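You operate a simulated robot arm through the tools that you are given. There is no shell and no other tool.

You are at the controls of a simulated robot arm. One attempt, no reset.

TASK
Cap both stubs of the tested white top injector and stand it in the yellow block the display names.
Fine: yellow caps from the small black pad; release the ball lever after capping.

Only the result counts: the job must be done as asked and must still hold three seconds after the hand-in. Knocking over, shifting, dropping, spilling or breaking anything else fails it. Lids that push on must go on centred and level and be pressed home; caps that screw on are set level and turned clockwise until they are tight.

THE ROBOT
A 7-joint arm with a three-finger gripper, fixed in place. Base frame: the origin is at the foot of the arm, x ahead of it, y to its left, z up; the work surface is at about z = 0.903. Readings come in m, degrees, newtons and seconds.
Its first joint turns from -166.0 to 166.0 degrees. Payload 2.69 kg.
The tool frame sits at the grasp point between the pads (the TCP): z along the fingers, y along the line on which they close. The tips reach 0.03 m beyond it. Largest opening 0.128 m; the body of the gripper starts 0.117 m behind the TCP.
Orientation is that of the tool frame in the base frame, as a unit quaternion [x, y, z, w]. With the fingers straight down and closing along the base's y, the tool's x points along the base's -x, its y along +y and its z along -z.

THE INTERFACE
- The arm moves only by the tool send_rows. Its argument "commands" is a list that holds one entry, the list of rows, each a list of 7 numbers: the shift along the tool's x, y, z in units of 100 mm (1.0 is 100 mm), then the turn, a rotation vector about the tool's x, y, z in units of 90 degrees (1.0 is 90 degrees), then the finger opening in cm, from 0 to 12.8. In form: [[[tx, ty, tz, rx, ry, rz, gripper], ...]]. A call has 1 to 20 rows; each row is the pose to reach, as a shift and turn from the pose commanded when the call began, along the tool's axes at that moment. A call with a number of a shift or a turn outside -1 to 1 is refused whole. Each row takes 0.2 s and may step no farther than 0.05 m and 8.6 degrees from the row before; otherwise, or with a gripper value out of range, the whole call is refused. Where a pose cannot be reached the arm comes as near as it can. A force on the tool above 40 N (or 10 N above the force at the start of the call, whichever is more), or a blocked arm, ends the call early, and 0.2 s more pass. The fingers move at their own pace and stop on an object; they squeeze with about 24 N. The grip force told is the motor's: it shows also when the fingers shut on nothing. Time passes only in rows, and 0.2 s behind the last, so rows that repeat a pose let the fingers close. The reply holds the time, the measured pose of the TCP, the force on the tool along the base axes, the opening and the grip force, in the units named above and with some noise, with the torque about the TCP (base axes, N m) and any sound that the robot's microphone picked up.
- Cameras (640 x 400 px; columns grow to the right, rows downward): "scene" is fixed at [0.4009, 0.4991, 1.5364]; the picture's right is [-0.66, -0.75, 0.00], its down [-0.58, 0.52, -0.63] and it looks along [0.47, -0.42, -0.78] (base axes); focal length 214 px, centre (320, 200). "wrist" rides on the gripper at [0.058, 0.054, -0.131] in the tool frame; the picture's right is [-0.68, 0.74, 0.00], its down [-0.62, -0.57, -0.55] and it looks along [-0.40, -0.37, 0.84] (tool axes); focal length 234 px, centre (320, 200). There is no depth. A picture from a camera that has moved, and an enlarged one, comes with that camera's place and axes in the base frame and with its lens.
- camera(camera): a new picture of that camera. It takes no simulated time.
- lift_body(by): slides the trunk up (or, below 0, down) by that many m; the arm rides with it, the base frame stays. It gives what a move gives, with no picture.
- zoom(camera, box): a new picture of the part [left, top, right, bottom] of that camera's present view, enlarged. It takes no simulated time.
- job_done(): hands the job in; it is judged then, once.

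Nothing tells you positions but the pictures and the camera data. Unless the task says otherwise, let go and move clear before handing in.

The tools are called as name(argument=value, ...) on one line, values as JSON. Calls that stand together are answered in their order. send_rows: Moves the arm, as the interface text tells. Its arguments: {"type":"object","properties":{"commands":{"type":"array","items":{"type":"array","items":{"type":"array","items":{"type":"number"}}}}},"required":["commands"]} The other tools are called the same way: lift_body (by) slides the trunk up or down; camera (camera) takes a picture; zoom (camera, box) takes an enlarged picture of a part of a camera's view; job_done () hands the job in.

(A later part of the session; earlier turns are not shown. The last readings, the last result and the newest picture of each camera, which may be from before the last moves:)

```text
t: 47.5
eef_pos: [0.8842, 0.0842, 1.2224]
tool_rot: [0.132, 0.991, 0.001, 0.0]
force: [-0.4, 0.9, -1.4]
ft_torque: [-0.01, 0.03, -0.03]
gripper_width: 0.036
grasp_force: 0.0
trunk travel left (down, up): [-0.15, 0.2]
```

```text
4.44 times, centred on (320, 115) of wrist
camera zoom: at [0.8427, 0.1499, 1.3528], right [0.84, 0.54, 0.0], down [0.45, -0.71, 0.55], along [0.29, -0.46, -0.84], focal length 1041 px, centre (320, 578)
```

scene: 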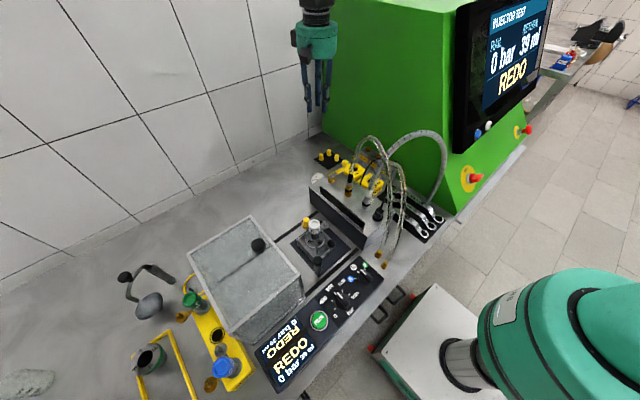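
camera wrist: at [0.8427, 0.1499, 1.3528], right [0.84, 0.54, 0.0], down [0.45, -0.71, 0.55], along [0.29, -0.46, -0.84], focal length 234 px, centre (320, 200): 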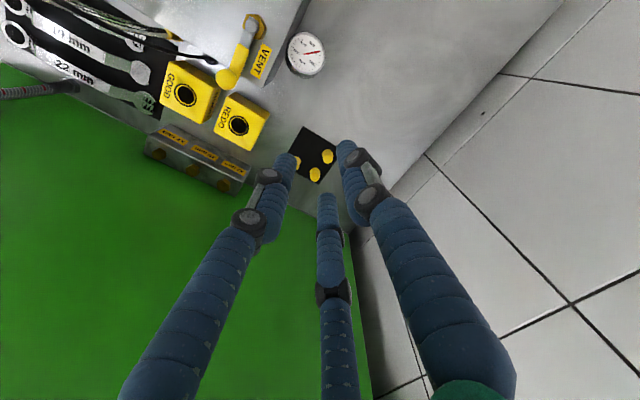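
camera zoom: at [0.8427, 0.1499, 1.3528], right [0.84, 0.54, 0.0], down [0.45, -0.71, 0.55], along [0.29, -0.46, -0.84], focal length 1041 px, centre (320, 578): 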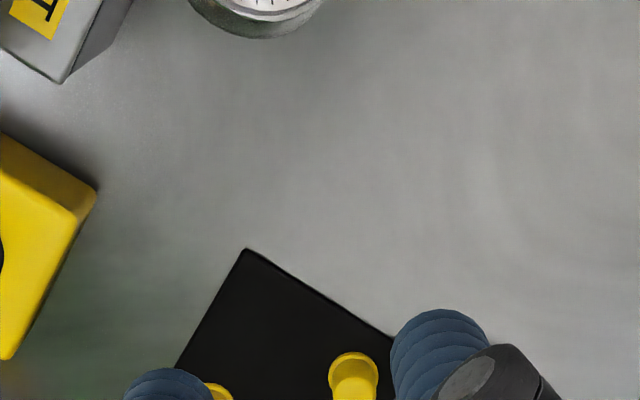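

send_rows(commands=[[[-0.3, -0.2, 0.1, 0, 0, 0, 3.6], [-0.6, -0.4, 0.3, 0, 0, 0, 3.6], [-0.832, -0.574, 0.6, 0, 0, 0, 3.6], [-0.832, -0.574, 1.0, 0, 0, 0, 3.6], [-0.832, -0.574, 1.0, 0, 0, 0, 3.6]]])

zoom(camera="wrist", box=[270, 80, 370, 170])

camera(camera="scene")

```text
t: 48.7
eef_pos: [0.9504, 0.007, 1.1251]
tool_rot: [0.131, 0.991, 0.0, 0.001]
force: [0.2, 0.6, 0.7]
ft_torque: [-0.02, 0.06, -0.02]
gripper_width: 0.0359
grasp_force: 0.2
trunk travel left (down, up): [-0.15, 0.2]
```

```text
4.44 times, centred on (320, 125) of wrist
camera zoom: at [0.9095, 0.0729, 1.255], right [0.84, 0.54, 0.0], down [0.45, -0.71, 0.55], along [0.3, -0.46, -0.84], focal length 1041 px, centre (320, 533)
```

zoom: 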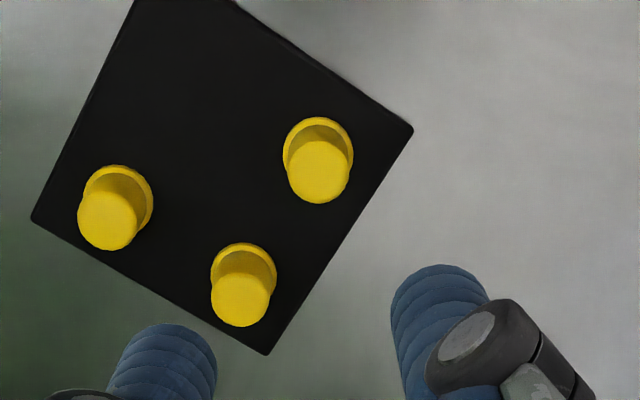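

```text
taken
```

scene: 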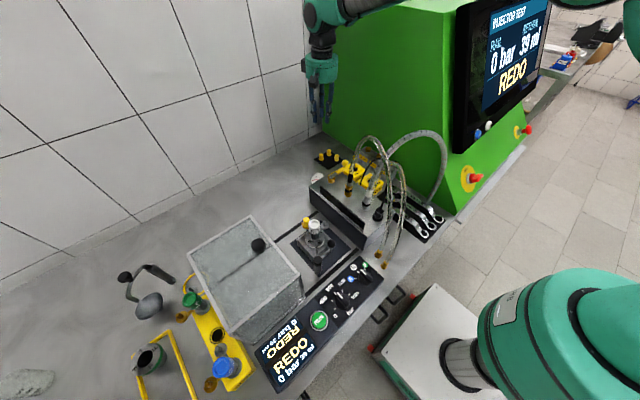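

send_rows(commands=[[[-0.012, -0.01, 0.3, 0, 0, 0, 3.6], [-0.012, -0.01, 0.6, 0, 0, 0, 3.6], [-0.012, -0.01, 0.9, 0, 0, 0, 3.6], [-0.012, -0.01, 1.0, 0, 0, 0, 3.6], [-0.012, -0.01, 1.0, 0, 0, 0, 3.6]]])

zoom(camera="wrist", box=[270, 80, 370, 180])

```text
t: 49.9
eef_pos: [0.9519, 0.0048, 1.0265]
tool_rot: [0.13, 0.992, 0.001, 0.002]
force: [0.4, -0.1, 0.4]
ft_torque: [-0.04, -0.02, -0.04]
gripper_width: 0.0361
grasp_force: 0.1
trunk travel left (down, up): [-0.15, 0.2]
```

```text
4.00 times, centred on (320, 130) of wrist
camera zoom: at [0.9105, 0.0717, 1.1567], right [0.84, 0.54, 0.0], down [0.45, -0.71, 0.55], along [0.3, -0.46, -0.84], focal length 937 px, centre (320, 480)
```

zoom: 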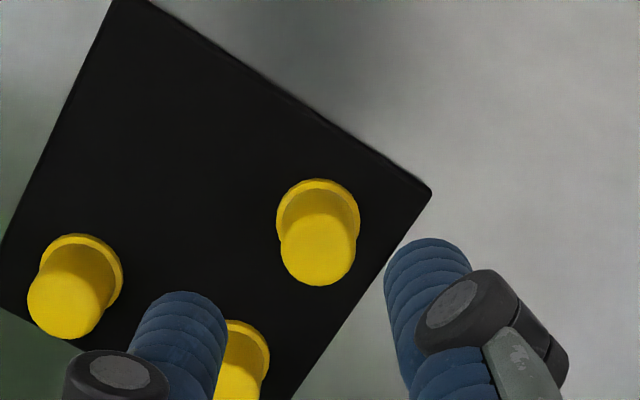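

send_rows(commands=[[[0, 0, 0.2, 0, 0, 0, 3.6], [0, 0, 0.4, 0, 0, 0, 3.6], [0, 0, 0.6, 0, 0, 0, 3.6], [0, 0, 0.75, 0, 0, 0, 3.6], [0, 0, 0.815, 0, 0, 0, 3.6], [0, 0, 0.815, 0, 0, 0, 3.6]]])

zoom(camera="wrist", box=[250, 110, 390, 230])

zoom(camera="scene", box=[300, 110, 360, 180])

```text
t: 51.3
eef_pos: [0.9513, 0.0048, 0.9437]
tool_rot: [0.13, 0.991, 0.0, 0.003]
force: [0.5, -1.1, 0.5]
ft_torque: [0.02, 0.01, 0.02]
gripper_width: 0.0359
grasp_force: 0.1
trunk travel left (down, up): [-0.15, 0.2]
```

```text
3.33 times, centred on (320, 170) of wrist
camera zoom: at [0.9093, 0.0712, 1.0753], right [0.84, 0.54, 0.0], down [0.45, -0.71, 0.55], along [0.3, -0.46, -0.84], focal length 781 px, centre (320, 300)
```

zoom: 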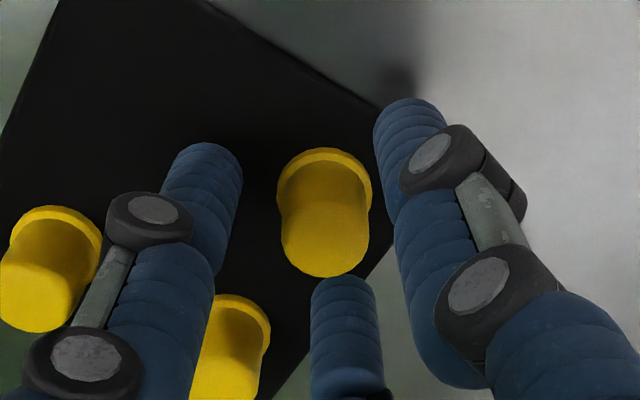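

```text
5.71 times, centred on (330, 145) of scene
camera zoom: at [0.4009, 0.4991, 1.5364], right [-0.66, -0.75, 0.0], down [-0.58, 0.52, -0.63], along [0.47, -0.42, -0.78], focal length 1226 px, centre (263, 514)
```

zoom: 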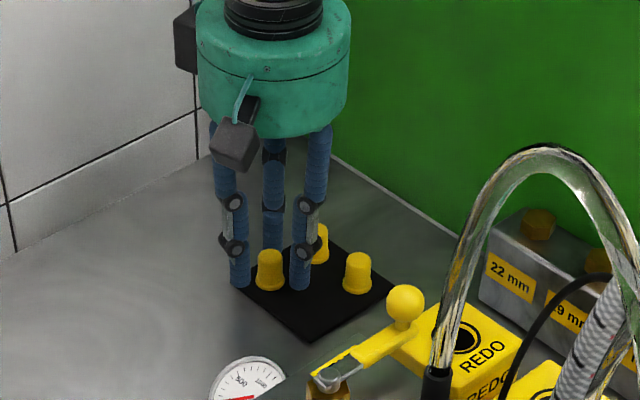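

send_rows(commands=[[[0, 0, 0, 0, 0, 0, 2.6], [0, 0, 0, 0, 0, 0, 1.6], [0, 0, 0, 0, 0, 0, 0.8], [0, 0, 0, 0, 0, 0, 0.8]]])

send_rows(commands=[[[0, 0, -0.1, 0, 0, 0, 0.8], [0, 0, -0.3, 0, 0, 0, 0.8], [0, 0, -0.6, 0, 0, 0, 0.8], [0, 0, -1.0, 0, 0, 0, 0.8], [0, 0, -1.0, 0, 0, 0, 0.8]]])

zoom(camera="wrist", box=[250, 110, 390, 230])

zoom(camera="scene", box=[300, 90, 360, 180])

```text
t: 52.3
eef_pos: [0.9508, 0.0044, 0.9439]
tool_rot: [0.13, 0.992, 0.001, 0.0]
force: [0.0, -0.7, -0.1]
ft_torque: [0.01, 0.0, -0.01]
gripper_width: 0.0175
grasp_force: 24.0
trunk travel left (down, up): [-0.15, 0.2]
```

```text
t: 53.5
eef_pos: [0.9502, 0.0054, 1.0454]
tool_rot: [0.131, 0.991, 0.0, 0.003]
force: [-1.6, -0.1, 0.7]
ft_torque: [0.03, -0.02, 0.04]
gripper_width: 0.0174
grasp_force: 23.9
trunk travel left (down, up): [-0.15, 0.2]
```

```text
3.33 times, centred on (320, 170) of wrist
camera zoom: at [0.9083, 0.0717, 1.1766], right [0.84, 0.54, 0.0], down [0.45, -0.71, 0.55], along [0.3, -0.46, -0.84], focal length 781 px, centre (320, 300)
```

zoom: 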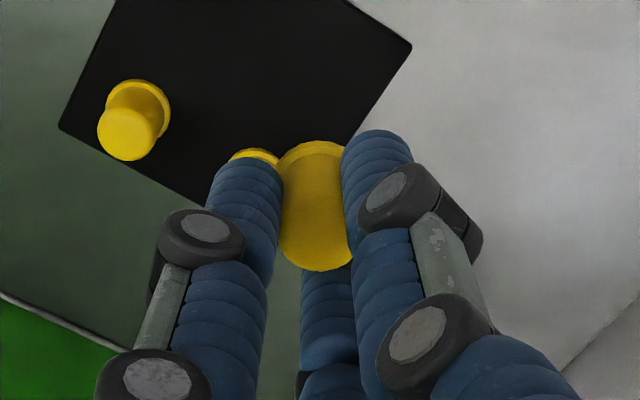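

```text
4.44 times, centred on (330, 135) of scene
camera zoom: at [0.4009, 0.4991, 1.5364], right [-0.66, -0.75, 0.0], down [-0.58, 0.52, -0.63], along [0.47, -0.42, -0.78], focal length 953 px, centre (276, 489)
```

zoom: 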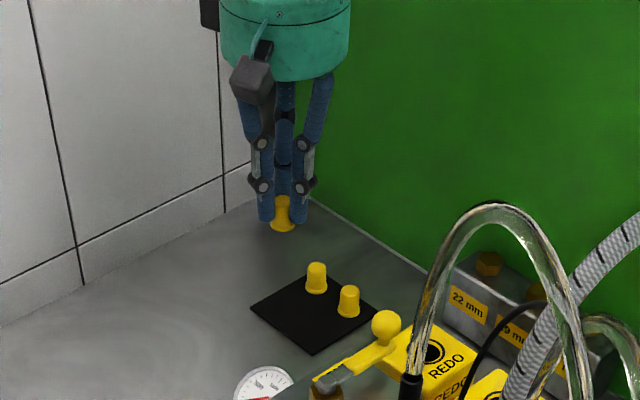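

The second cap is held the same way as the first. I'll carry it back along the same path, turn to yaw -60°, and hover by the gray stub.

send_rows(commands=[[[0, 0, -0.4, 0, 0, 0, 0.8], [0, 0, -0.8, 0, 0, 0, 0.8], [0.1, 0.07, -1.0, 0, 0, 0, 0.8], [0.45, 0.3, -1.0, 0, 0, 0, 0.8], [0.812, 0.533, -1.0, 0, 0, 0, 0.8]]])

send_rows(commands=[[[0.4, 0.26, -0.4, 0, 0, 0, 0.8], [0.75, 0.5, -0.6, 0, 0, 0, 0.8], [0.812, 0.533, -0.8, 0, 0, 0, 0.8]]])

send_rows(commands=[[[0.4, 0.26, 0, 0, 0, 0, 0.8], [0.812, 0.533, 0, 0, 0, 0, 0.8]]])

send_rows(commands=[[[0.4, 0.26, 0, 0, 0, 0, 0.8], [0.812, 0.533, 0, 0, 0, 0, 0.8]]])

send_rows(commands=[[[0, 0, 0, 0, 0, 0.085, 0.8], [0, 0, 0, 0, 0, 0.17, 0.8], [0, 0, 0, 0, 0, 0.255, 0.8], [0, 0, 0, 0, 0, 0.34, 0.8], [0, 0, 0, 0, 0, 0.425, 0.8], [0, 0, 0, 0, 0, 0.5, 0.8], [0, 0, 0, 0, 0, 0.5, 0.8]]])

camera(camera="wrist")

camera(camera="scene")

```text
t: 54.7
eef_pos: [0.8844, 0.0761, 1.1446]
tool_rot: [0.131, 0.991, 0.001, 0.001]
force: [-0.3, 0.8, -0.1]
ft_torque: [-0.03, 0.03, 0.0]
gripper_width: 0.0173
grasp_force: 23.9
trunk travel left (down, up): [-0.15, 0.2]
```

```text
refused: row 1 steps farther than a row can; nothing moved
```

```text
t: 55.3
eef_pos: [0.8196, 0.1488, 1.1459]
tool_rot: [0.132, 0.991, 0.001, 0.002]
force: [0.9, 0.0, 0.7]
ft_torque: [0.08, 0.02, -0.01]
gripper_width: 0.0173
grasp_force: 23.8
trunk travel left (down, up): [-0.15, 0.2]
```

```text
t: 55.9
eef_pos: [0.7552, 0.2234, 1.1447]
tool_rot: [0.131, 0.991, 0.002, 0.002]
force: [-0.4, 0.4, 1.3]
ft_torque: [0.01, 0.0, -0.03]
gripper_width: 0.0174
grasp_force: 23.9
trunk travel left (down, up): [-0.15, 0.2]
```

```text
t: 57.5
eef_pos: [0.7549, 0.2222, 1.1437]
tool_rot: [0.5, 0.866, 0.002, 0.0]
force: [-0.2, 0.5, -1.1]
ft_torque: [-0.02, 0.03, 0.01]
gripper_width: 0.0173
grasp_force: 23.7
trunk travel left (down, up): [-0.15, 0.2]
```

```text
taken
camera wrist: at [0.7744, 0.2995, 1.2749], right [0.98, -0.22, 0.0], down [-0.19, -0.82, 0.55], along [-0.12, -0.53, -0.84], focal length 234 px, centre (320, 200)
```

wrist: 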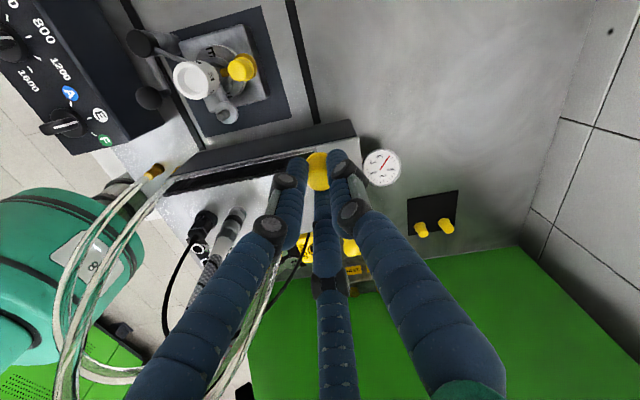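

```text
taken
```

scene: 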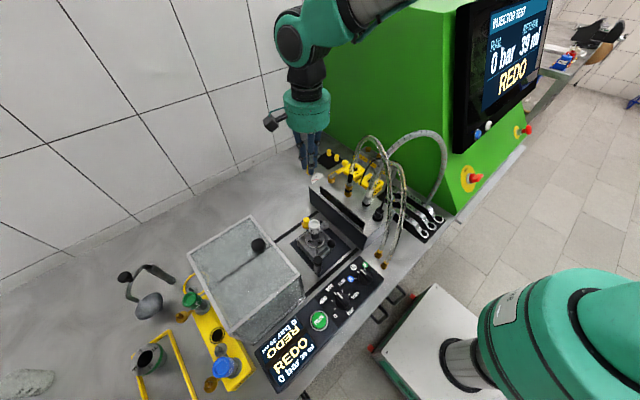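

send_rows(commands=[[[0.39, -0.1, 0, 0, 0, 0, 0.8], [0.782, -0.195, 0, 0, 0, 0, 0.8], [0.82, -0.49, 0, 0, 0, 0, 0.8], [0.859, -0.772, 0, 0, 0, 0, 0.8], [0.859, -0.772, 0.2, 0, 0, 0, 0.8], [0.859, -0.772, 0.4, 0, 0, 0, 0.8], [0.859, -0.772, 0.4, 0, 0, 0, 0.8]]])

camera(camera="scene")

camera(camera="wrist")

zoom(camera="wrist", box=[260, 60, 380, 180])

```text
t: 59.1
eef_pos: [0.6472, 0.2575, 1.1018]
tool_rot: [0.5, 0.866, 0.001, 0.001]
force: [0.1, 0.6, -0.2]
ft_torque: [0.01, 0.02, -0.02]
gripper_width: 0.0173
grasp_force: 23.9
trunk travel left (down, up): [-0.15, 0.2]
```

```text
taken
```

scene: 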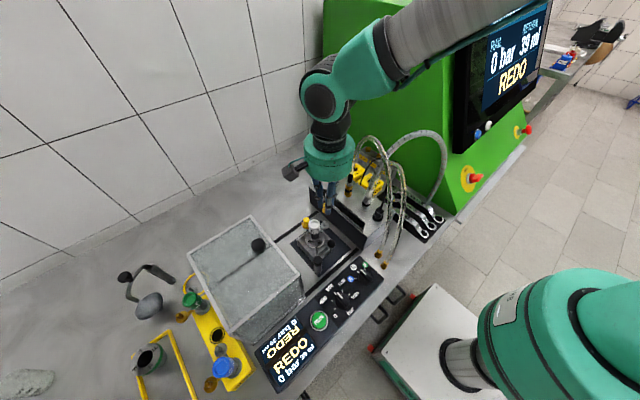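

```text
taken
camera wrist: at [0.6653, 0.3354, 1.2333], right [0.98, -0.22, 0.0], down [-0.18, -0.82, 0.55], along [-0.12, -0.53, -0.84], focal length 234 px, centre (320, 200)
```

wrist: 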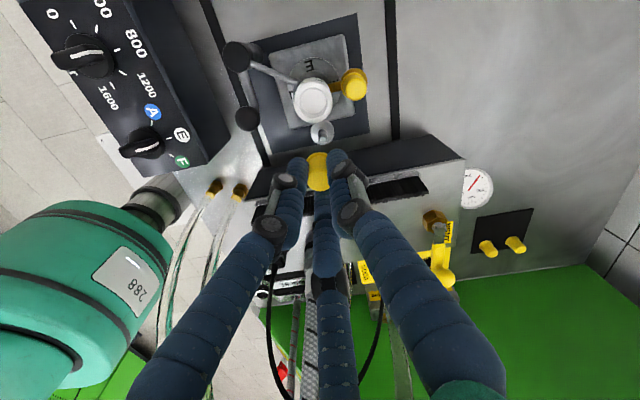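

```text
3.33 times, centred on (320, 120) of wrist
camera zoom: at [0.6653, 0.3354, 1.2333], right [0.98, -0.22, 0.0], down [-0.18, -0.82, 0.55], along [-0.12, -0.53, -0.84], focal length 781 px, centre (320, 467)
```

zoom: 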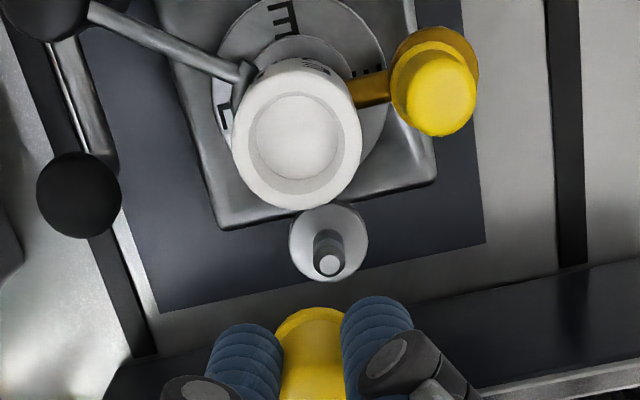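

send_rows(commands=[[[-0.0275, 0.0176, 0.1, 0, 0, 0, 0.8], [-0.0275, 0.0176, 0.3, 0, 0, 0, 0.8], [-0.0275, 0.0176, 0.42, 0, 0, 0, 0.8], [-0.0275, 0.0176, 0.5, 0, 0, 0, 0.8], [-0.0275, 0.0176, 0.5, 0, 0, 0, 0.8]]])

zoom(camera="wrist", box=[295, 120, 345, 200])

zoom(camera="scene", box=[305, 205, 335, 230])

camera(camera="scene")

```text
t: 60.3
eef_pos: [0.6499, 0.2563, 1.053]
tool_rot: [0.5, 0.866, 0.001, 0.001]
force: [0.7, -0.1, 0.0]
ft_torque: [-0.02, 0.0, -0.03]
gripper_width: 0.0172
grasp_force: 23.9
trunk travel left (down, up): [-0.15, 0.2]
```

```text
5.00 times, centred on (320, 160) of wrist
camera zoom: at [0.6677, 0.3334, 1.1838], right [0.98, -0.22, 0.0], down [-0.18, -0.82, 0.55], along [-0.12, -0.53, -0.84], focal length 1171 px, centre (320, 400)
```

zoom: 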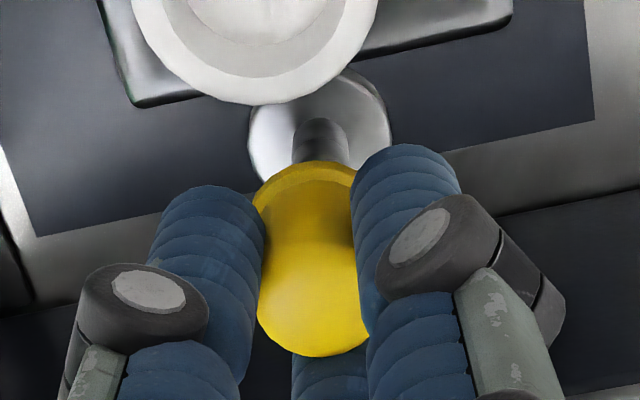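

```text
16.00 times, centred on (320, 218) of scene
camera zoom: at [0.4009, 0.4991, 1.5364], right [-0.66, -0.75, 0.0], down [-0.58, 0.52, -0.63], along [0.47, -0.42, -0.78], focal length 3432 px, centre (320, -80)
```

zoom: 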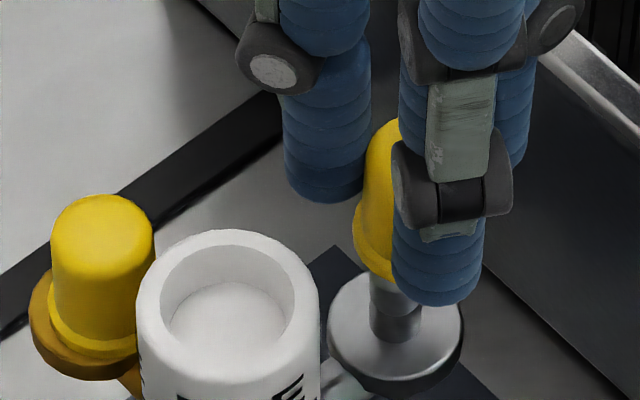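

```text
taken
```

scene: 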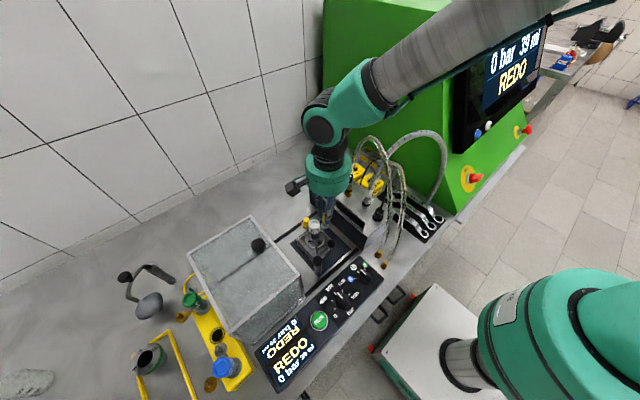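

Before lowering the second cap, I'll check how well the first one is centred on its flange.

zoom(camera="scene", box=[297, 212, 315, 228])

zoom(camera="wrist", box=[330, 70, 380, 120])

camera(camera="wrist")

```text
16.00 times, centred on (306, 220) of scene
camera zoom: at [0.4009, 0.4991, 1.5364], right [-0.66, -0.75, 0.0], down [-0.58, 0.52, -0.63], along [0.47, -0.42, -0.78], focal length 3432 px, centre (544, -120)
```

zoom: 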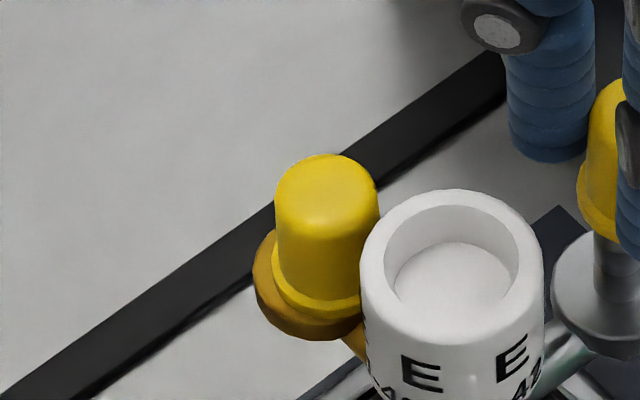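

```text
8.00 times, centred on (355, 95) of wrist
camera zoom: at [0.6677, 0.3334, 1.1838], right [0.98, -0.22, 0.0], down [-0.18, -0.82, 0.55], along [-0.12, -0.53, -0.84], focal length 1873 px, centre (40, 1040)
```

zoom: 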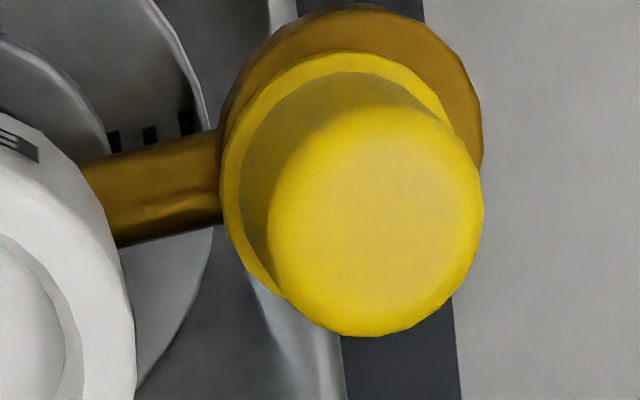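

```text
taken
camera wrist: at [0.6677, 0.3334, 1.1838], right [0.98, -0.22, 0.0], down [-0.18, -0.82, 0.55], along [-0.12, -0.53, -0.84], focal length 234 px, centre (320, 200)
```

wrist: 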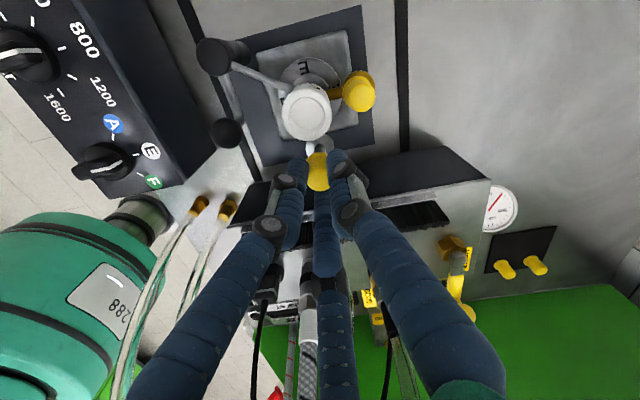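

The first cap sits about 3 mm eccentric from when the fingers slid during the press, so I'll recentre it later. First I'll check the gray alignment at high zoom.

zoom(camera="scene", box=[317, 208, 333, 228])

zoom(camera="wrist", box=[300, 125, 340, 165])

zoom(camera="wrist", box=[300, 150, 340, 195])

```text
16.00 times, centred on (325, 218) of scene
camera zoom: at [0.4009, 0.4991, 1.5364], right [-0.66, -0.75, 0.0], down [-0.58, 0.52, -0.63], along [0.47, -0.42, -0.78], focal length 3432 px, centre (240, -88)
```

zoom: 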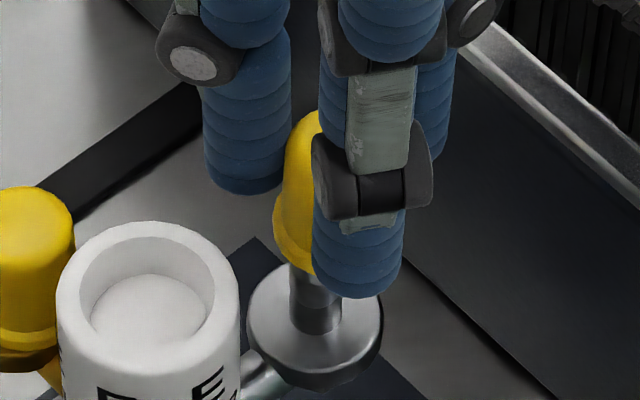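

```text
10.00 times, centred on (320, 145) of wrist
camera zoom: at [0.6677, 0.3334, 1.1838], right [0.98, -0.22, 0.0], down [-0.18, -0.82, 0.55], along [-0.12, -0.53, -0.84], focal length 2342 px, centre (320, 750)
```

zoom: 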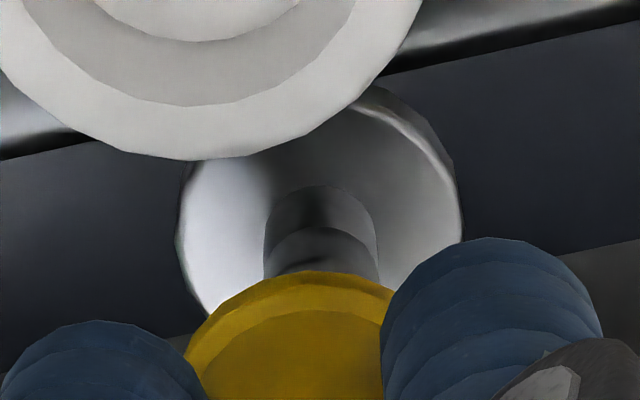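

```text
8.89 times, centred on (320, 172) of wrist
camera zoom: at [0.6677, 0.3334, 1.1838], right [0.98, -0.22, 0.0], down [-0.18, -0.82, 0.55], along [-0.12, -0.53, -0.84], focal length 2082 px, centre (320, 444)
```

zoom: 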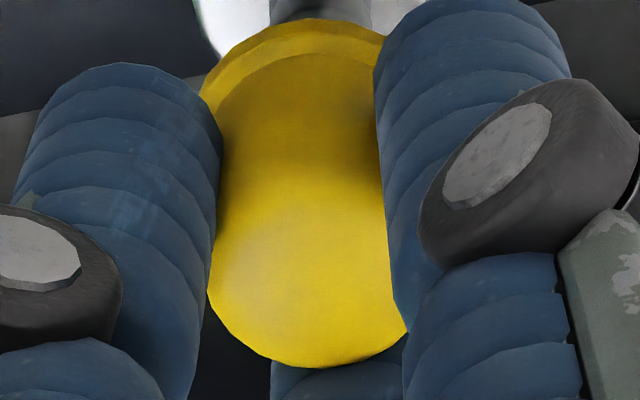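

Cross-checking both views at ring height, the gray-side cap needs to shift about (+1.6, +2.6) mm. I'll apply that and recheck just above the tip.

send_rows(commands=[[[0.0145, 0.027, 0.0, 0, 0, 0, 0.8], [0.0145, 0.027, 0.02, 0, 0, 0, 0.8], [0.0145, 0.027, 0.03, 0, 0, 0, 0.8], [0.0145, 0.027, 0.03, 0, 0, 0, 0.8]]])

zoom(camera="scene", box=[317, 208, 333, 228])

zoom(camera="wrist", box=[300, 125, 340, 165])

```text
t: 61.3
eef_pos: [0.6521, 0.2587, 1.0506]
tool_rot: [0.5, 0.866, 0.001, 0.001]
force: [0.4, -0.1, -0.2]
ft_torque: [-0.01, 0.02, 0.01]
gripper_width: 0.0177
grasp_force: 23.5
trunk travel left (down, up): [-0.15, 0.2]
```

```text
16.00 times, centred on (325, 218) of scene
camera zoom: at [0.4009, 0.4991, 1.5364], right [-0.66, -0.75, 0.0], down [-0.58, 0.52, -0.63], along [0.47, -0.42, -0.78], focal length 3432 px, centre (240, -88)
```

zoom: 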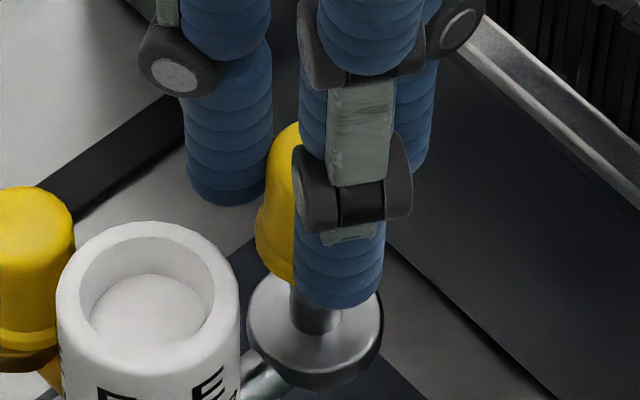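

```text
10.00 times, centred on (320, 145) of wrist
camera zoom: at [0.6695, 0.3362, 1.1812], right [0.98, -0.22, 0.0], down [-0.18, -0.82, 0.55], along [-0.12, -0.53, -0.84], focal length 2342 px, centre (320, 750)
```

zoom: 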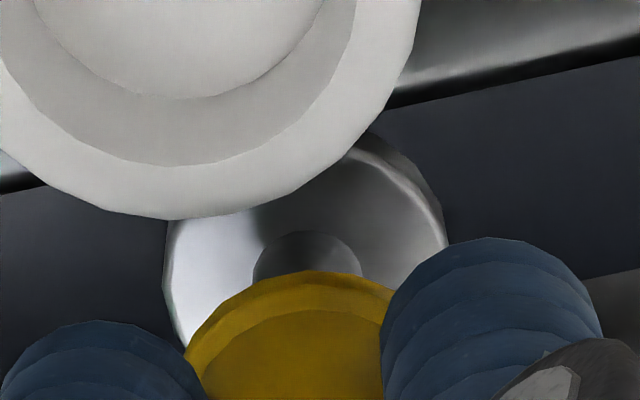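

The cap is now centred on the gray peg in both views, so I'm lowering it gently.

send_rows(commands=[[[0, 0, 0.04, 0, 0, 0, 0.8], [0, 0, 0.08, 0, 0, 0, 0.8], [0, 0, 0.12, 0, 0, 0, 0.8], [0, 0, 0.16, 0, 0, 0, 0.8], [0, 0, 0.2, 0, 0, 0, 0.8], [0, 0, 0.24, 0, 0, 0, 0.8], [0, 0, 0.26, 0, 0, 0, 0.8], [0, 0, 0.26, 0, 0, 0, 0.8]]])

zoom(camera="scene", box=[317, 208, 333, 228])

```text
t: 63.1
eef_pos: [0.6516, 0.2607, 1.0251]
tool_rot: [0.5, 0.866, 0.003, 0.001]
force: [-1.1, -2.3, 9.6]
ft_torque: [-0.15, 0.01, -0.01]
gripper_width: 0.0176
grasp_force: 23.4
trunk travel left (down, up): [-0.15, 0.2]
```

```text
16.00 times, centred on (325, 218) of scene
camera zoom: at [0.4009, 0.4991, 1.5364], right [-0.66, -0.75, 0.0], down [-0.58, 0.52, -0.63], along [0.47, -0.42, -0.78], focal length 3432 px, centre (240, -88)
```

zoom: 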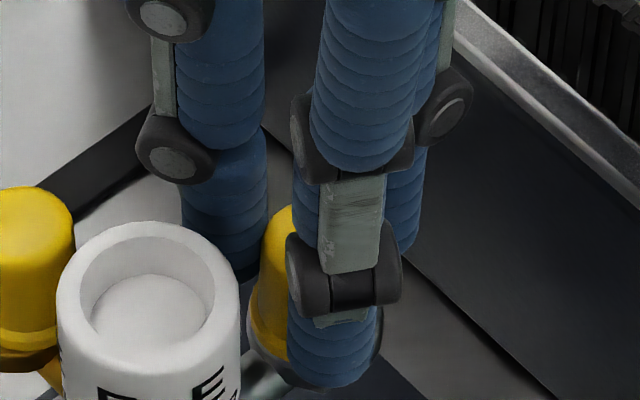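

send_rows(commands=[[[0, 0, 0.01, 0, 0, 0, 0.8], [0, 0, 0.018, 0, 0, 0, 0.8], [0, 0, 0.018, 0, 0, 0, 0.8]]])

```text
t: 63.9
eef_pos: [0.6509, 0.2611, 1.0246]
tool_rot: [0.5, 0.866, 0.003, 0.001]
force: [-1.7, 1.0, 25.3]
ft_torque: [-0.05, 0.11, -0.03]
gripper_width: 0.0172
grasp_force: 24.1
trunk travel left (down, up): [-0.15, 0.2]
```

send_rows(commands=[[[0, 0, -0.018, 0, 0, 0, 0.8], [0, 0, -0.02, 0, 0, 0, 1.9], [0, 0, -0.02, 0, 0, 0, 2.6], [0, 0, -0.02, 0, 0, 0, 2.6], [0, 0, -0.2, 0, 0, 0, 2.6], [0, 0, -0.5, 0, 0, 0, 2.6], [0, 0, -0.9, 0, 0, 0, 2.6], [0, 0, -0.9, 0, 0, 0, 2.6]]])

zoom(camera="scene", box=[296, 205, 336, 240])

zoom(camera="wrist", box=[280, 60, 380, 160])

```text
t: 65.7
eef_pos: [0.6489, 0.2588, 1.1135]
tool_rot: [0.5, 0.866, 0.002, 0.001]
force: [-0.3, 0.0, 1.1]
ft_torque: [-0.03, -0.07, -0.01]
gripper_width: 0.0258
grasp_force: 0.1
trunk travel left (down, up): [-0.15, 0.2]
```

```text
11.43 times, centred on (316, 222) of scene
camera zoom: at [0.4009, 0.4991, 1.5364], right [-0.66, -0.75, 0.0], down [-0.58, 0.52, -0.63], along [0.47, -0.42, -0.78], focal length 2451 px, centre (366, -57)
```

zoom: 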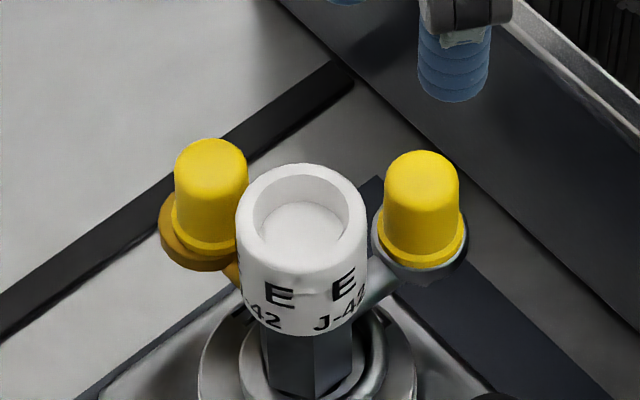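

```text
4.00 times, centred on (330, 110) of wrist
camera zoom: at [0.6668, 0.3364, 1.2441], right [0.98, -0.22, 0.0], down [-0.18, -0.82, 0.55], along [-0.12, -0.53, -0.84], focal length 937 px, centre (280, 560)
```

zoom: 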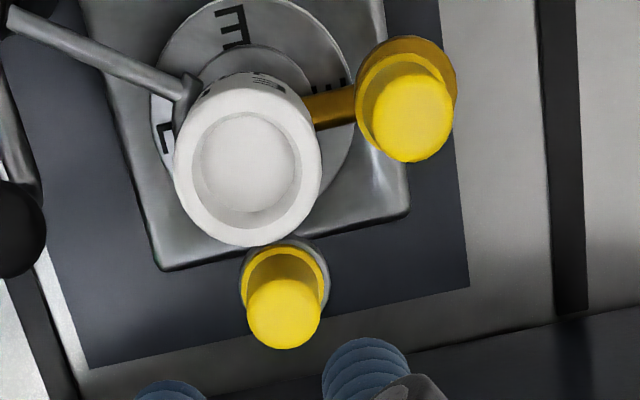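

The gray cap is centred and seated. Now I'll turn to yaw +30° and go back to recentre the gold cap.

send_rows(commands=[[[0, 0, -0.1, 0, 0, -0.09, 3.2], [0, 0, -0.1, 0, 0, -0.18, 3.2], [0, 0, -0.1, 0, 0, -0.27, 3.2], [0, 0, -0.1, 0, 0, -0.36, 3.2], [0, 0, -0.1, 0, 0, -0.45, 3.2], [0, 0, -0.1, 0, 0, -0.54, 3.2], [0, 0, -0.1, 0, 0, -0.63, 3.2], [0, 0, -0.1, 0, 0, -0.72, 3.2], [0, 0, -0.1, 0, 0, -0.81, 3.2], [0, 0, -0.1, 0, 0, -0.9, 3.2], [0, 0, -0.1, 0, 0, -1.0, 3.2], [0, 0, -0.1, 0, 0, -1.0, 3.2]]])

send_rows(commands=[[[-0.25, 0.08, 0, 0, 0, 0, 3.2], [-0.52, 0.165, 0, 0, 0, 0, 3.2], [-0.52, 0.165, 0, 0, 0, 0, 3.2]]])

zoom(camera="wrist", box=[280, 60, 380, 160])

camera(camera="scene")

```text
refused: row 11 steps farther than a row can; nothing moved
```

```text
t: 66.5
eef_pos: [0.6893, 0.2226, 1.1134]
tool_rot: [0.5, 0.866, 0.002, 0.0]
force: [0.3, -0.8, 0.3]
ft_torque: [0.04, 0.04, -0.03]
gripper_width: 0.0321
grasp_force: 0.1
trunk travel left (down, up): [-0.15, 0.2]
```

```text
4.00 times, centred on (330, 110) of wrist
camera zoom: at [0.7084, 0.2995, 1.2436], right [0.98, -0.22, 0.0], down [-0.18, -0.82, 0.55], along [-0.12, -0.53, -0.84], focal length 937 px, centre (280, 560)
```

zoom: 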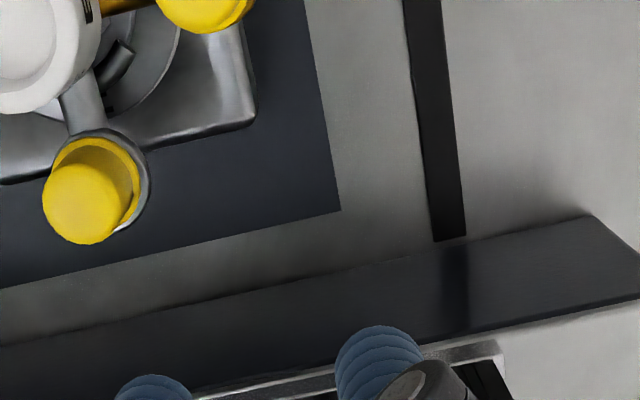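

```text
taken
```

scene: 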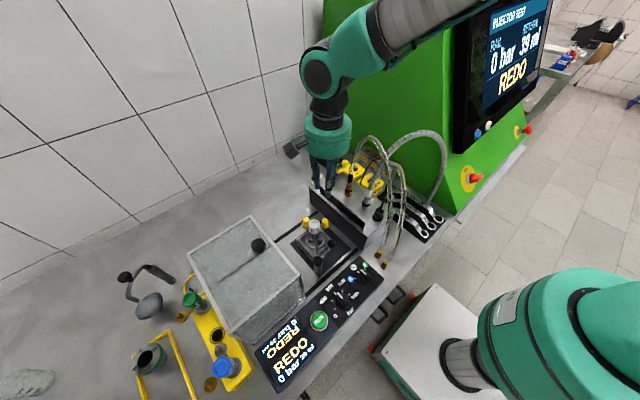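

One call was refused, so the next one moved in the old frame, but it was harmless. I'll move back over the gold stub first, then rotate.

send_rows(commands=[[[0.34, 0.2, -0.05, 0, 0, 0, 3.2], [0.675, 0.39, -0.1, 0, 0, 0, 3.2], [0.675, 0.39, -0.1, 0, 0, 0, 3.2]]])

send_rows(commands=[[[0, 0, 0, 0, 0, -0.09, 3.2], [0, 0, 0, 0, 0, -0.18, 3.2], [0, 0, 0, 0, 0, -0.27, 3.2], [0, 0, 0, 0, 0, -0.36, 3.2], [0, 0, 0, 0, 0, -0.45, 3.2], [0, 0, 0, 0, 0, -0.54, 3.2], [0, 0, 0, 0, 0, -0.63, 3.2], [0, 0, 0, 0, 0, -0.72, 3.2], [0, 0, 0, 0, 0, -0.81, 3.2], [0, 0, 0, 0, 0, -0.9, 3.2], [0, 0, 0, 0, 0, -0.95, 3.2], [0, 0, 0, 0, 0, -1.0, 3.2], [0, 0, 0, 0, 0, -1.0, 3.2]]])

zoom(camera="wrist", box=[280, 60, 380, 160])

```text
t: 67.3
eef_pos: [0.6903, 0.3035, 1.1231]
tool_rot: [0.499, 0.866, 0.002, 0.002]
force: [-0.3, 1.1, -0.4]
ft_torque: [-0.08, -0.02, 0.03]
gripper_width: 0.0321
grasp_force: 0.0
trunk travel left (down, up): [-0.15, 0.2]
```

```text
t: 70.1
eef_pos: [0.6906, 0.299, 1.1236]
tool_rot: [-0.259, 0.966, 0.0, 0.002]
force: [0.4, -0.5, 0.3]
ft_torque: [-0.01, 0.01, 0.01]
gripper_width: 0.0321
grasp_force: 0.1
trunk travel left (down, up): [-0.15, 0.2]
```

```text
4.00 times, centred on (330, 110) of wrist
camera zoom: at [0.6147, 0.3168, 1.2538], right [0.22, 0.98, 0.0], down [0.81, -0.18, 0.55], along [0.54, -0.12, -0.83], focal length 937 px, centre (280, 560)
```

zoom: 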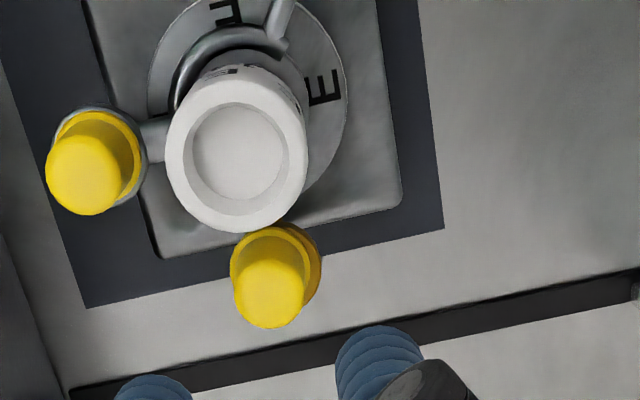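

send_rows(commands=[[[0.041, 0.01, 0.2, 0, 0, 0, 3.2], [0.041, 0.01, 0.5, 0, 0, 0, 3.2], [0.041, 0.01, 0.7, 0, 0, 0, 3.2], [0.041, 0.01, 0.85, 0, 0, 0, 3.2], [0.041, 0.01, 0.97, 0, 0, 0, 3.2], [0.041, 0.01, 0.97, 0, 0, 0, 3.2]]])

zoom(camera="wrist", box=[290, 130, 350, 200])

zoom(camera="scene", box=[294, 203, 324, 228])

```text
t: 71.5
eef_pos: [0.6885, 0.2988, 1.0251]
tool_rot: [-0.258, 0.966, 0.001, 0.002]
force: [-0.1, 0.3, 0.1]
ft_torque: [0.02, 0.0, 0.05]
gripper_width: 0.0321
grasp_force: 0.0
trunk travel left (down, up): [-0.15, 0.2]
```

```text
5.71 times, centred on (320, 165) of wrist
camera zoom: at [0.6111, 0.3163, 1.1565], right [0.22, 0.98, 0.0], down [0.81, -0.18, 0.55], along [0.54, -0.12, -0.83], focal length 1338 px, centre (320, 400)
```

zoom: 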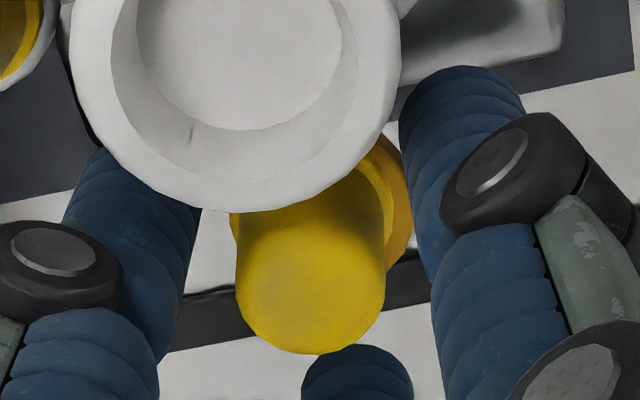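

```text
16.00 times, centred on (309, 216) of scene
camera zoom: at [0.4009, 0.4991, 1.5364], right [-0.66, -0.75, 0.0], down [-0.58, 0.52, -0.63], along [0.47, -0.42, -0.78], focal length 3432 px, centre (496, -48)
```

zoom: 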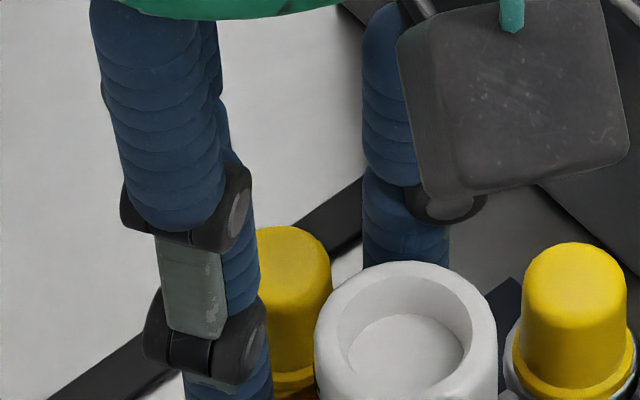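

send_rows(commands=[[[0, 0, 0, 0, 0, 0, 2.4], [0, 0, 0, 0, 0, 0, 1.6], [0, 0, 0, 0, 0, 0, 0.8], [0, 0, 0, 0, 0, 0, 0.8]]])

zoom(camera="wrist", box=[290, 130, 350, 200])

zoom(camera="scene", box=[294, 206, 324, 231])

```text
t: 72.5
eef_pos: [0.6884, 0.2993, 1.0259]
tool_rot: [-0.259, 0.966, 0.001, 0.001]
force: [-0.1, -0.2, -0.4]
ft_torque: [0.02, 0.03, -0.03]
gripper_width: 0.0171
grasp_force: 24.3
trunk travel left (down, up): [-0.15, 0.2]
```

```text
5.71 times, centred on (320, 165) of wrist
camera zoom: at [0.6109, 0.3162, 1.1567], right [0.22, 0.98, 0.0], down [0.81, -0.18, 0.55], along [0.54, -0.12, -0.83], focal length 1338 px, centre (320, 400)
```

zoom: 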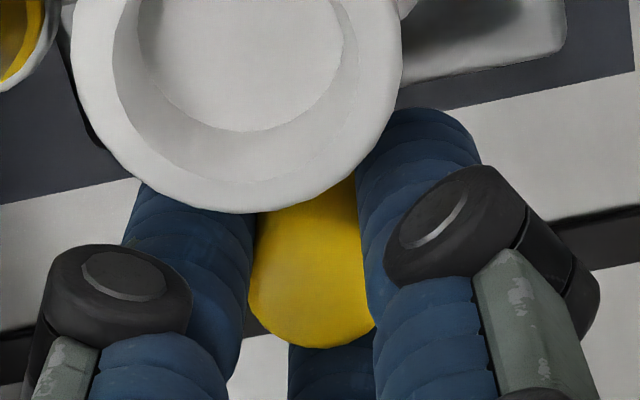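

```text
16.00 times, centred on (309, 218) of scene
camera zoom: at [0.4009, 0.4991, 1.5364], right [-0.66, -0.75, 0.0], down [-0.58, 0.52, -0.63], along [0.47, -0.42, -0.78], focal length 3432 px, centre (496, -96)
```

zoom: 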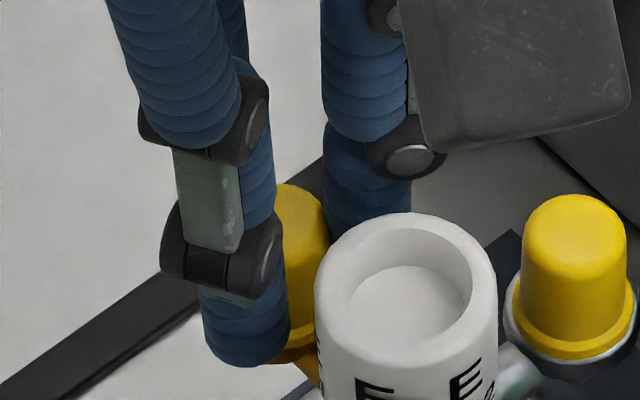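

send_rows(commands=[[[0, 0, -0.03, 0, 0, 0, 0.8], [-0.016, 0.014, -0.03, 0, 0, 0, 0.8], [-0.016, 0.014, -0.03, 0, 0, 0, 0.8]]])

zoom(camera="wrist", box=[290, 130, 350, 200])

zoom(camera="scene", box=[294, 206, 324, 231])

```text
t: 73.3
eef_pos: [0.6877, 0.3018, 1.028]
tool_rot: [-0.259, 0.966, 0.0, 0.001]
force: [0.0, 0.9, -0.5]
ft_torque: [0.0, -0.04, -0.01]
gripper_width: 0.0174
grasp_force: 24.2
trunk travel left (down, up): [-0.15, 0.2]
```

```text
5.71 times, centred on (320, 165) of wrist
camera zoom: at [0.6119, 0.3187, 1.1602], right [0.22, 0.98, 0.0], down [0.81, -0.18, 0.55], along [0.54, -0.12, -0.83], focal length 1338 px, centre (320, 400)
```

zoom: 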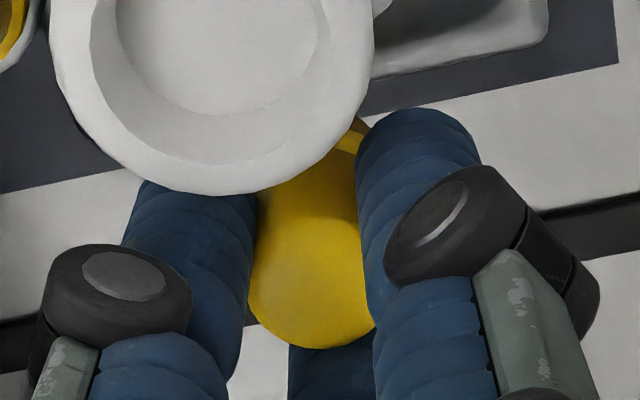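

```text
16.00 times, centred on (309, 218) of scene
camera zoom: at [0.4009, 0.4991, 1.5364], right [-0.66, -0.75, 0.0], down [-0.58, 0.52, -0.63], along [0.47, -0.42, -0.78], focal length 3432 px, centre (496, -96)
```

zoom: 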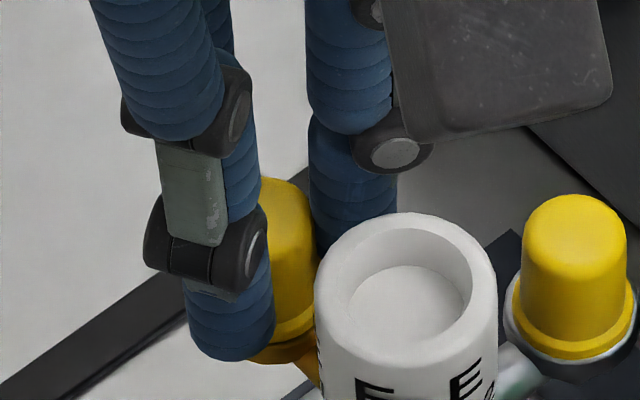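

send_rows(commands=[[[0.006, -0.002, 0.02, 0, 0, 0, 0.8], [0.006, -0.002, 0.04, 0, 0, 0, 0.8], [0.006, -0.002, 0.055, 0, 0, 0, 0.8], [0.006, -0.002, 0.07, 0, 0, 0, 0.8], [0.006, -0.002, 0.07, 0, 0, 0, 0.8]]])

```text
t: 74.5
eef_pos: [0.6877, 0.3022, 1.0251]
tool_rot: [-0.258, 0.966, 0.002, 0.003]
force: [1.7, -1.4, 25.6]
ft_torque: [-0.05, -0.05, 0.05]
gripper_width: 0.0175
grasp_force: 24.4
trunk travel left (down, up): [-0.15, 0.2]
```

send_rows(commands=[[[0, 0, -0.02, 0, 0, 0, 0.8], [0, 0, -0.025, 0, 0, 0, 1.9], [0, 0, -0.025, 0, 0, 0, 2.6], [0, 0, -0.025, 0, 0, 0, 2.6], [0, 0, -0.2, 0, 0, 0, 2.6], [0, 0, -0.5, 0, 0, 0, 2.6], [0, 0, -0.9, 0, 0, 0, 2.6], [0, 0, -0.9, 0, 0, 0, 2.6]]])

zoom(camera="scene", box=[296, 205, 336, 240])

zoom(camera="wrist", box=[260, 60, 360, 160])

```text
t: 76.3
eef_pos: [0.6876, 0.301, 1.1123]
tool_rot: [-0.259, 0.966, 0.001, 0.001]
force: [-1.1, -0.3, 0.4]
ft_torque: [0.02, -0.06, 0.03]
gripper_width: 0.0258
grasp_force: 0.0
trunk travel left (down, up): [-0.15, 0.2]
```

```text
11.43 times, centred on (316, 222) of scene
camera zoom: at [0.4009, 0.4991, 1.5364], right [-0.66, -0.75, 0.0], down [-0.58, 0.52, -0.63], along [0.47, -0.42, -0.78], focal length 2451 px, centre (366, -57)
```

zoom: 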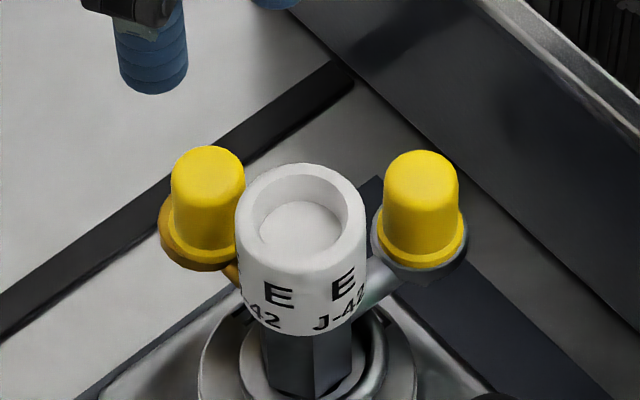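

```text
4.00 times, centred on (310, 110) of wrist
camera zoom: at [0.6109, 0.3179, 1.2435], right [0.22, 0.98, 0.0], down [0.81, -0.18, 0.55], along [0.54, -0.12, -0.83], focal length 937 px, centre (360, 560)
```

zoom: 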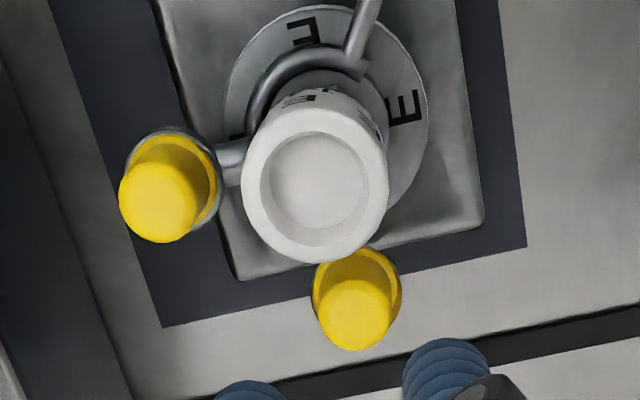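

Both caps are now centred and flush on their flanges. I'll give each one a firm straight press from above, starting with gold.

send_rows(commands=[[[0.026, 0.015, 0.0, 0, 0, 0, 0], [0.026, 0.015, 0.2, 0, 0, 0, 0], [0.026, 0.015, 0.4, 0, 0, 0, 0], [0.026, 0.015, 0.6, 0, 0, 0, 0], [0.026, 0.015, 0.7, 0, 0, 0, 0], [0.026, 0.015, 0.73, 0, 0, 0, 0], [0.026, 0.015, 0.75, 0, 0, 0, 0], [0.026, 0.015, 0.77, 0, 0, 0, 0], [0.026, 0.015, 0.78, 0, 0, 0, 0], [0.026, 0.015, 0.79, 0, 0, 0, 0]]])

zoom(camera="scene", box=[296, 205, 336, 240])

```text
t: 78.5
eef_pos: [0.6851, 0.3009, 1.0366]
tool_rot: [-0.259, 0.966, 0.0, 0.005]
force: [-1.9, 0.9, 36.2]
ft_torque: [-0.05, 0.01, 0.06]
gripper_width: 0.0061
grasp_force: 24.5
trunk travel left (down, up): [-0.15, 0.2]
```

```text
11.43 times, centred on (316, 222) of scene
camera zoom: at [0.4009, 0.4991, 1.5364], right [-0.66, -0.75, 0.0], down [-0.58, 0.52, -0.63], along [0.47, -0.42, -0.78], focal length 2451 px, centre (366, -57)
```

zoom: 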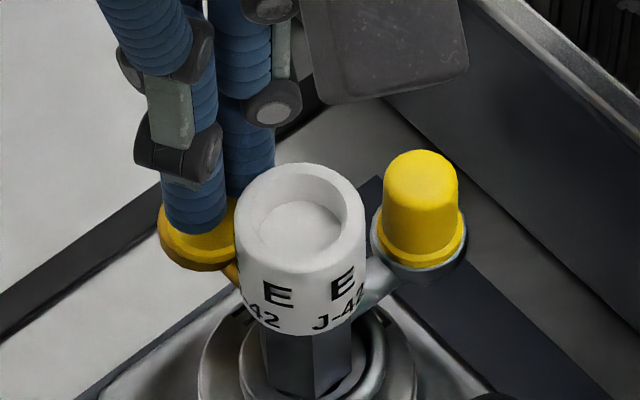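

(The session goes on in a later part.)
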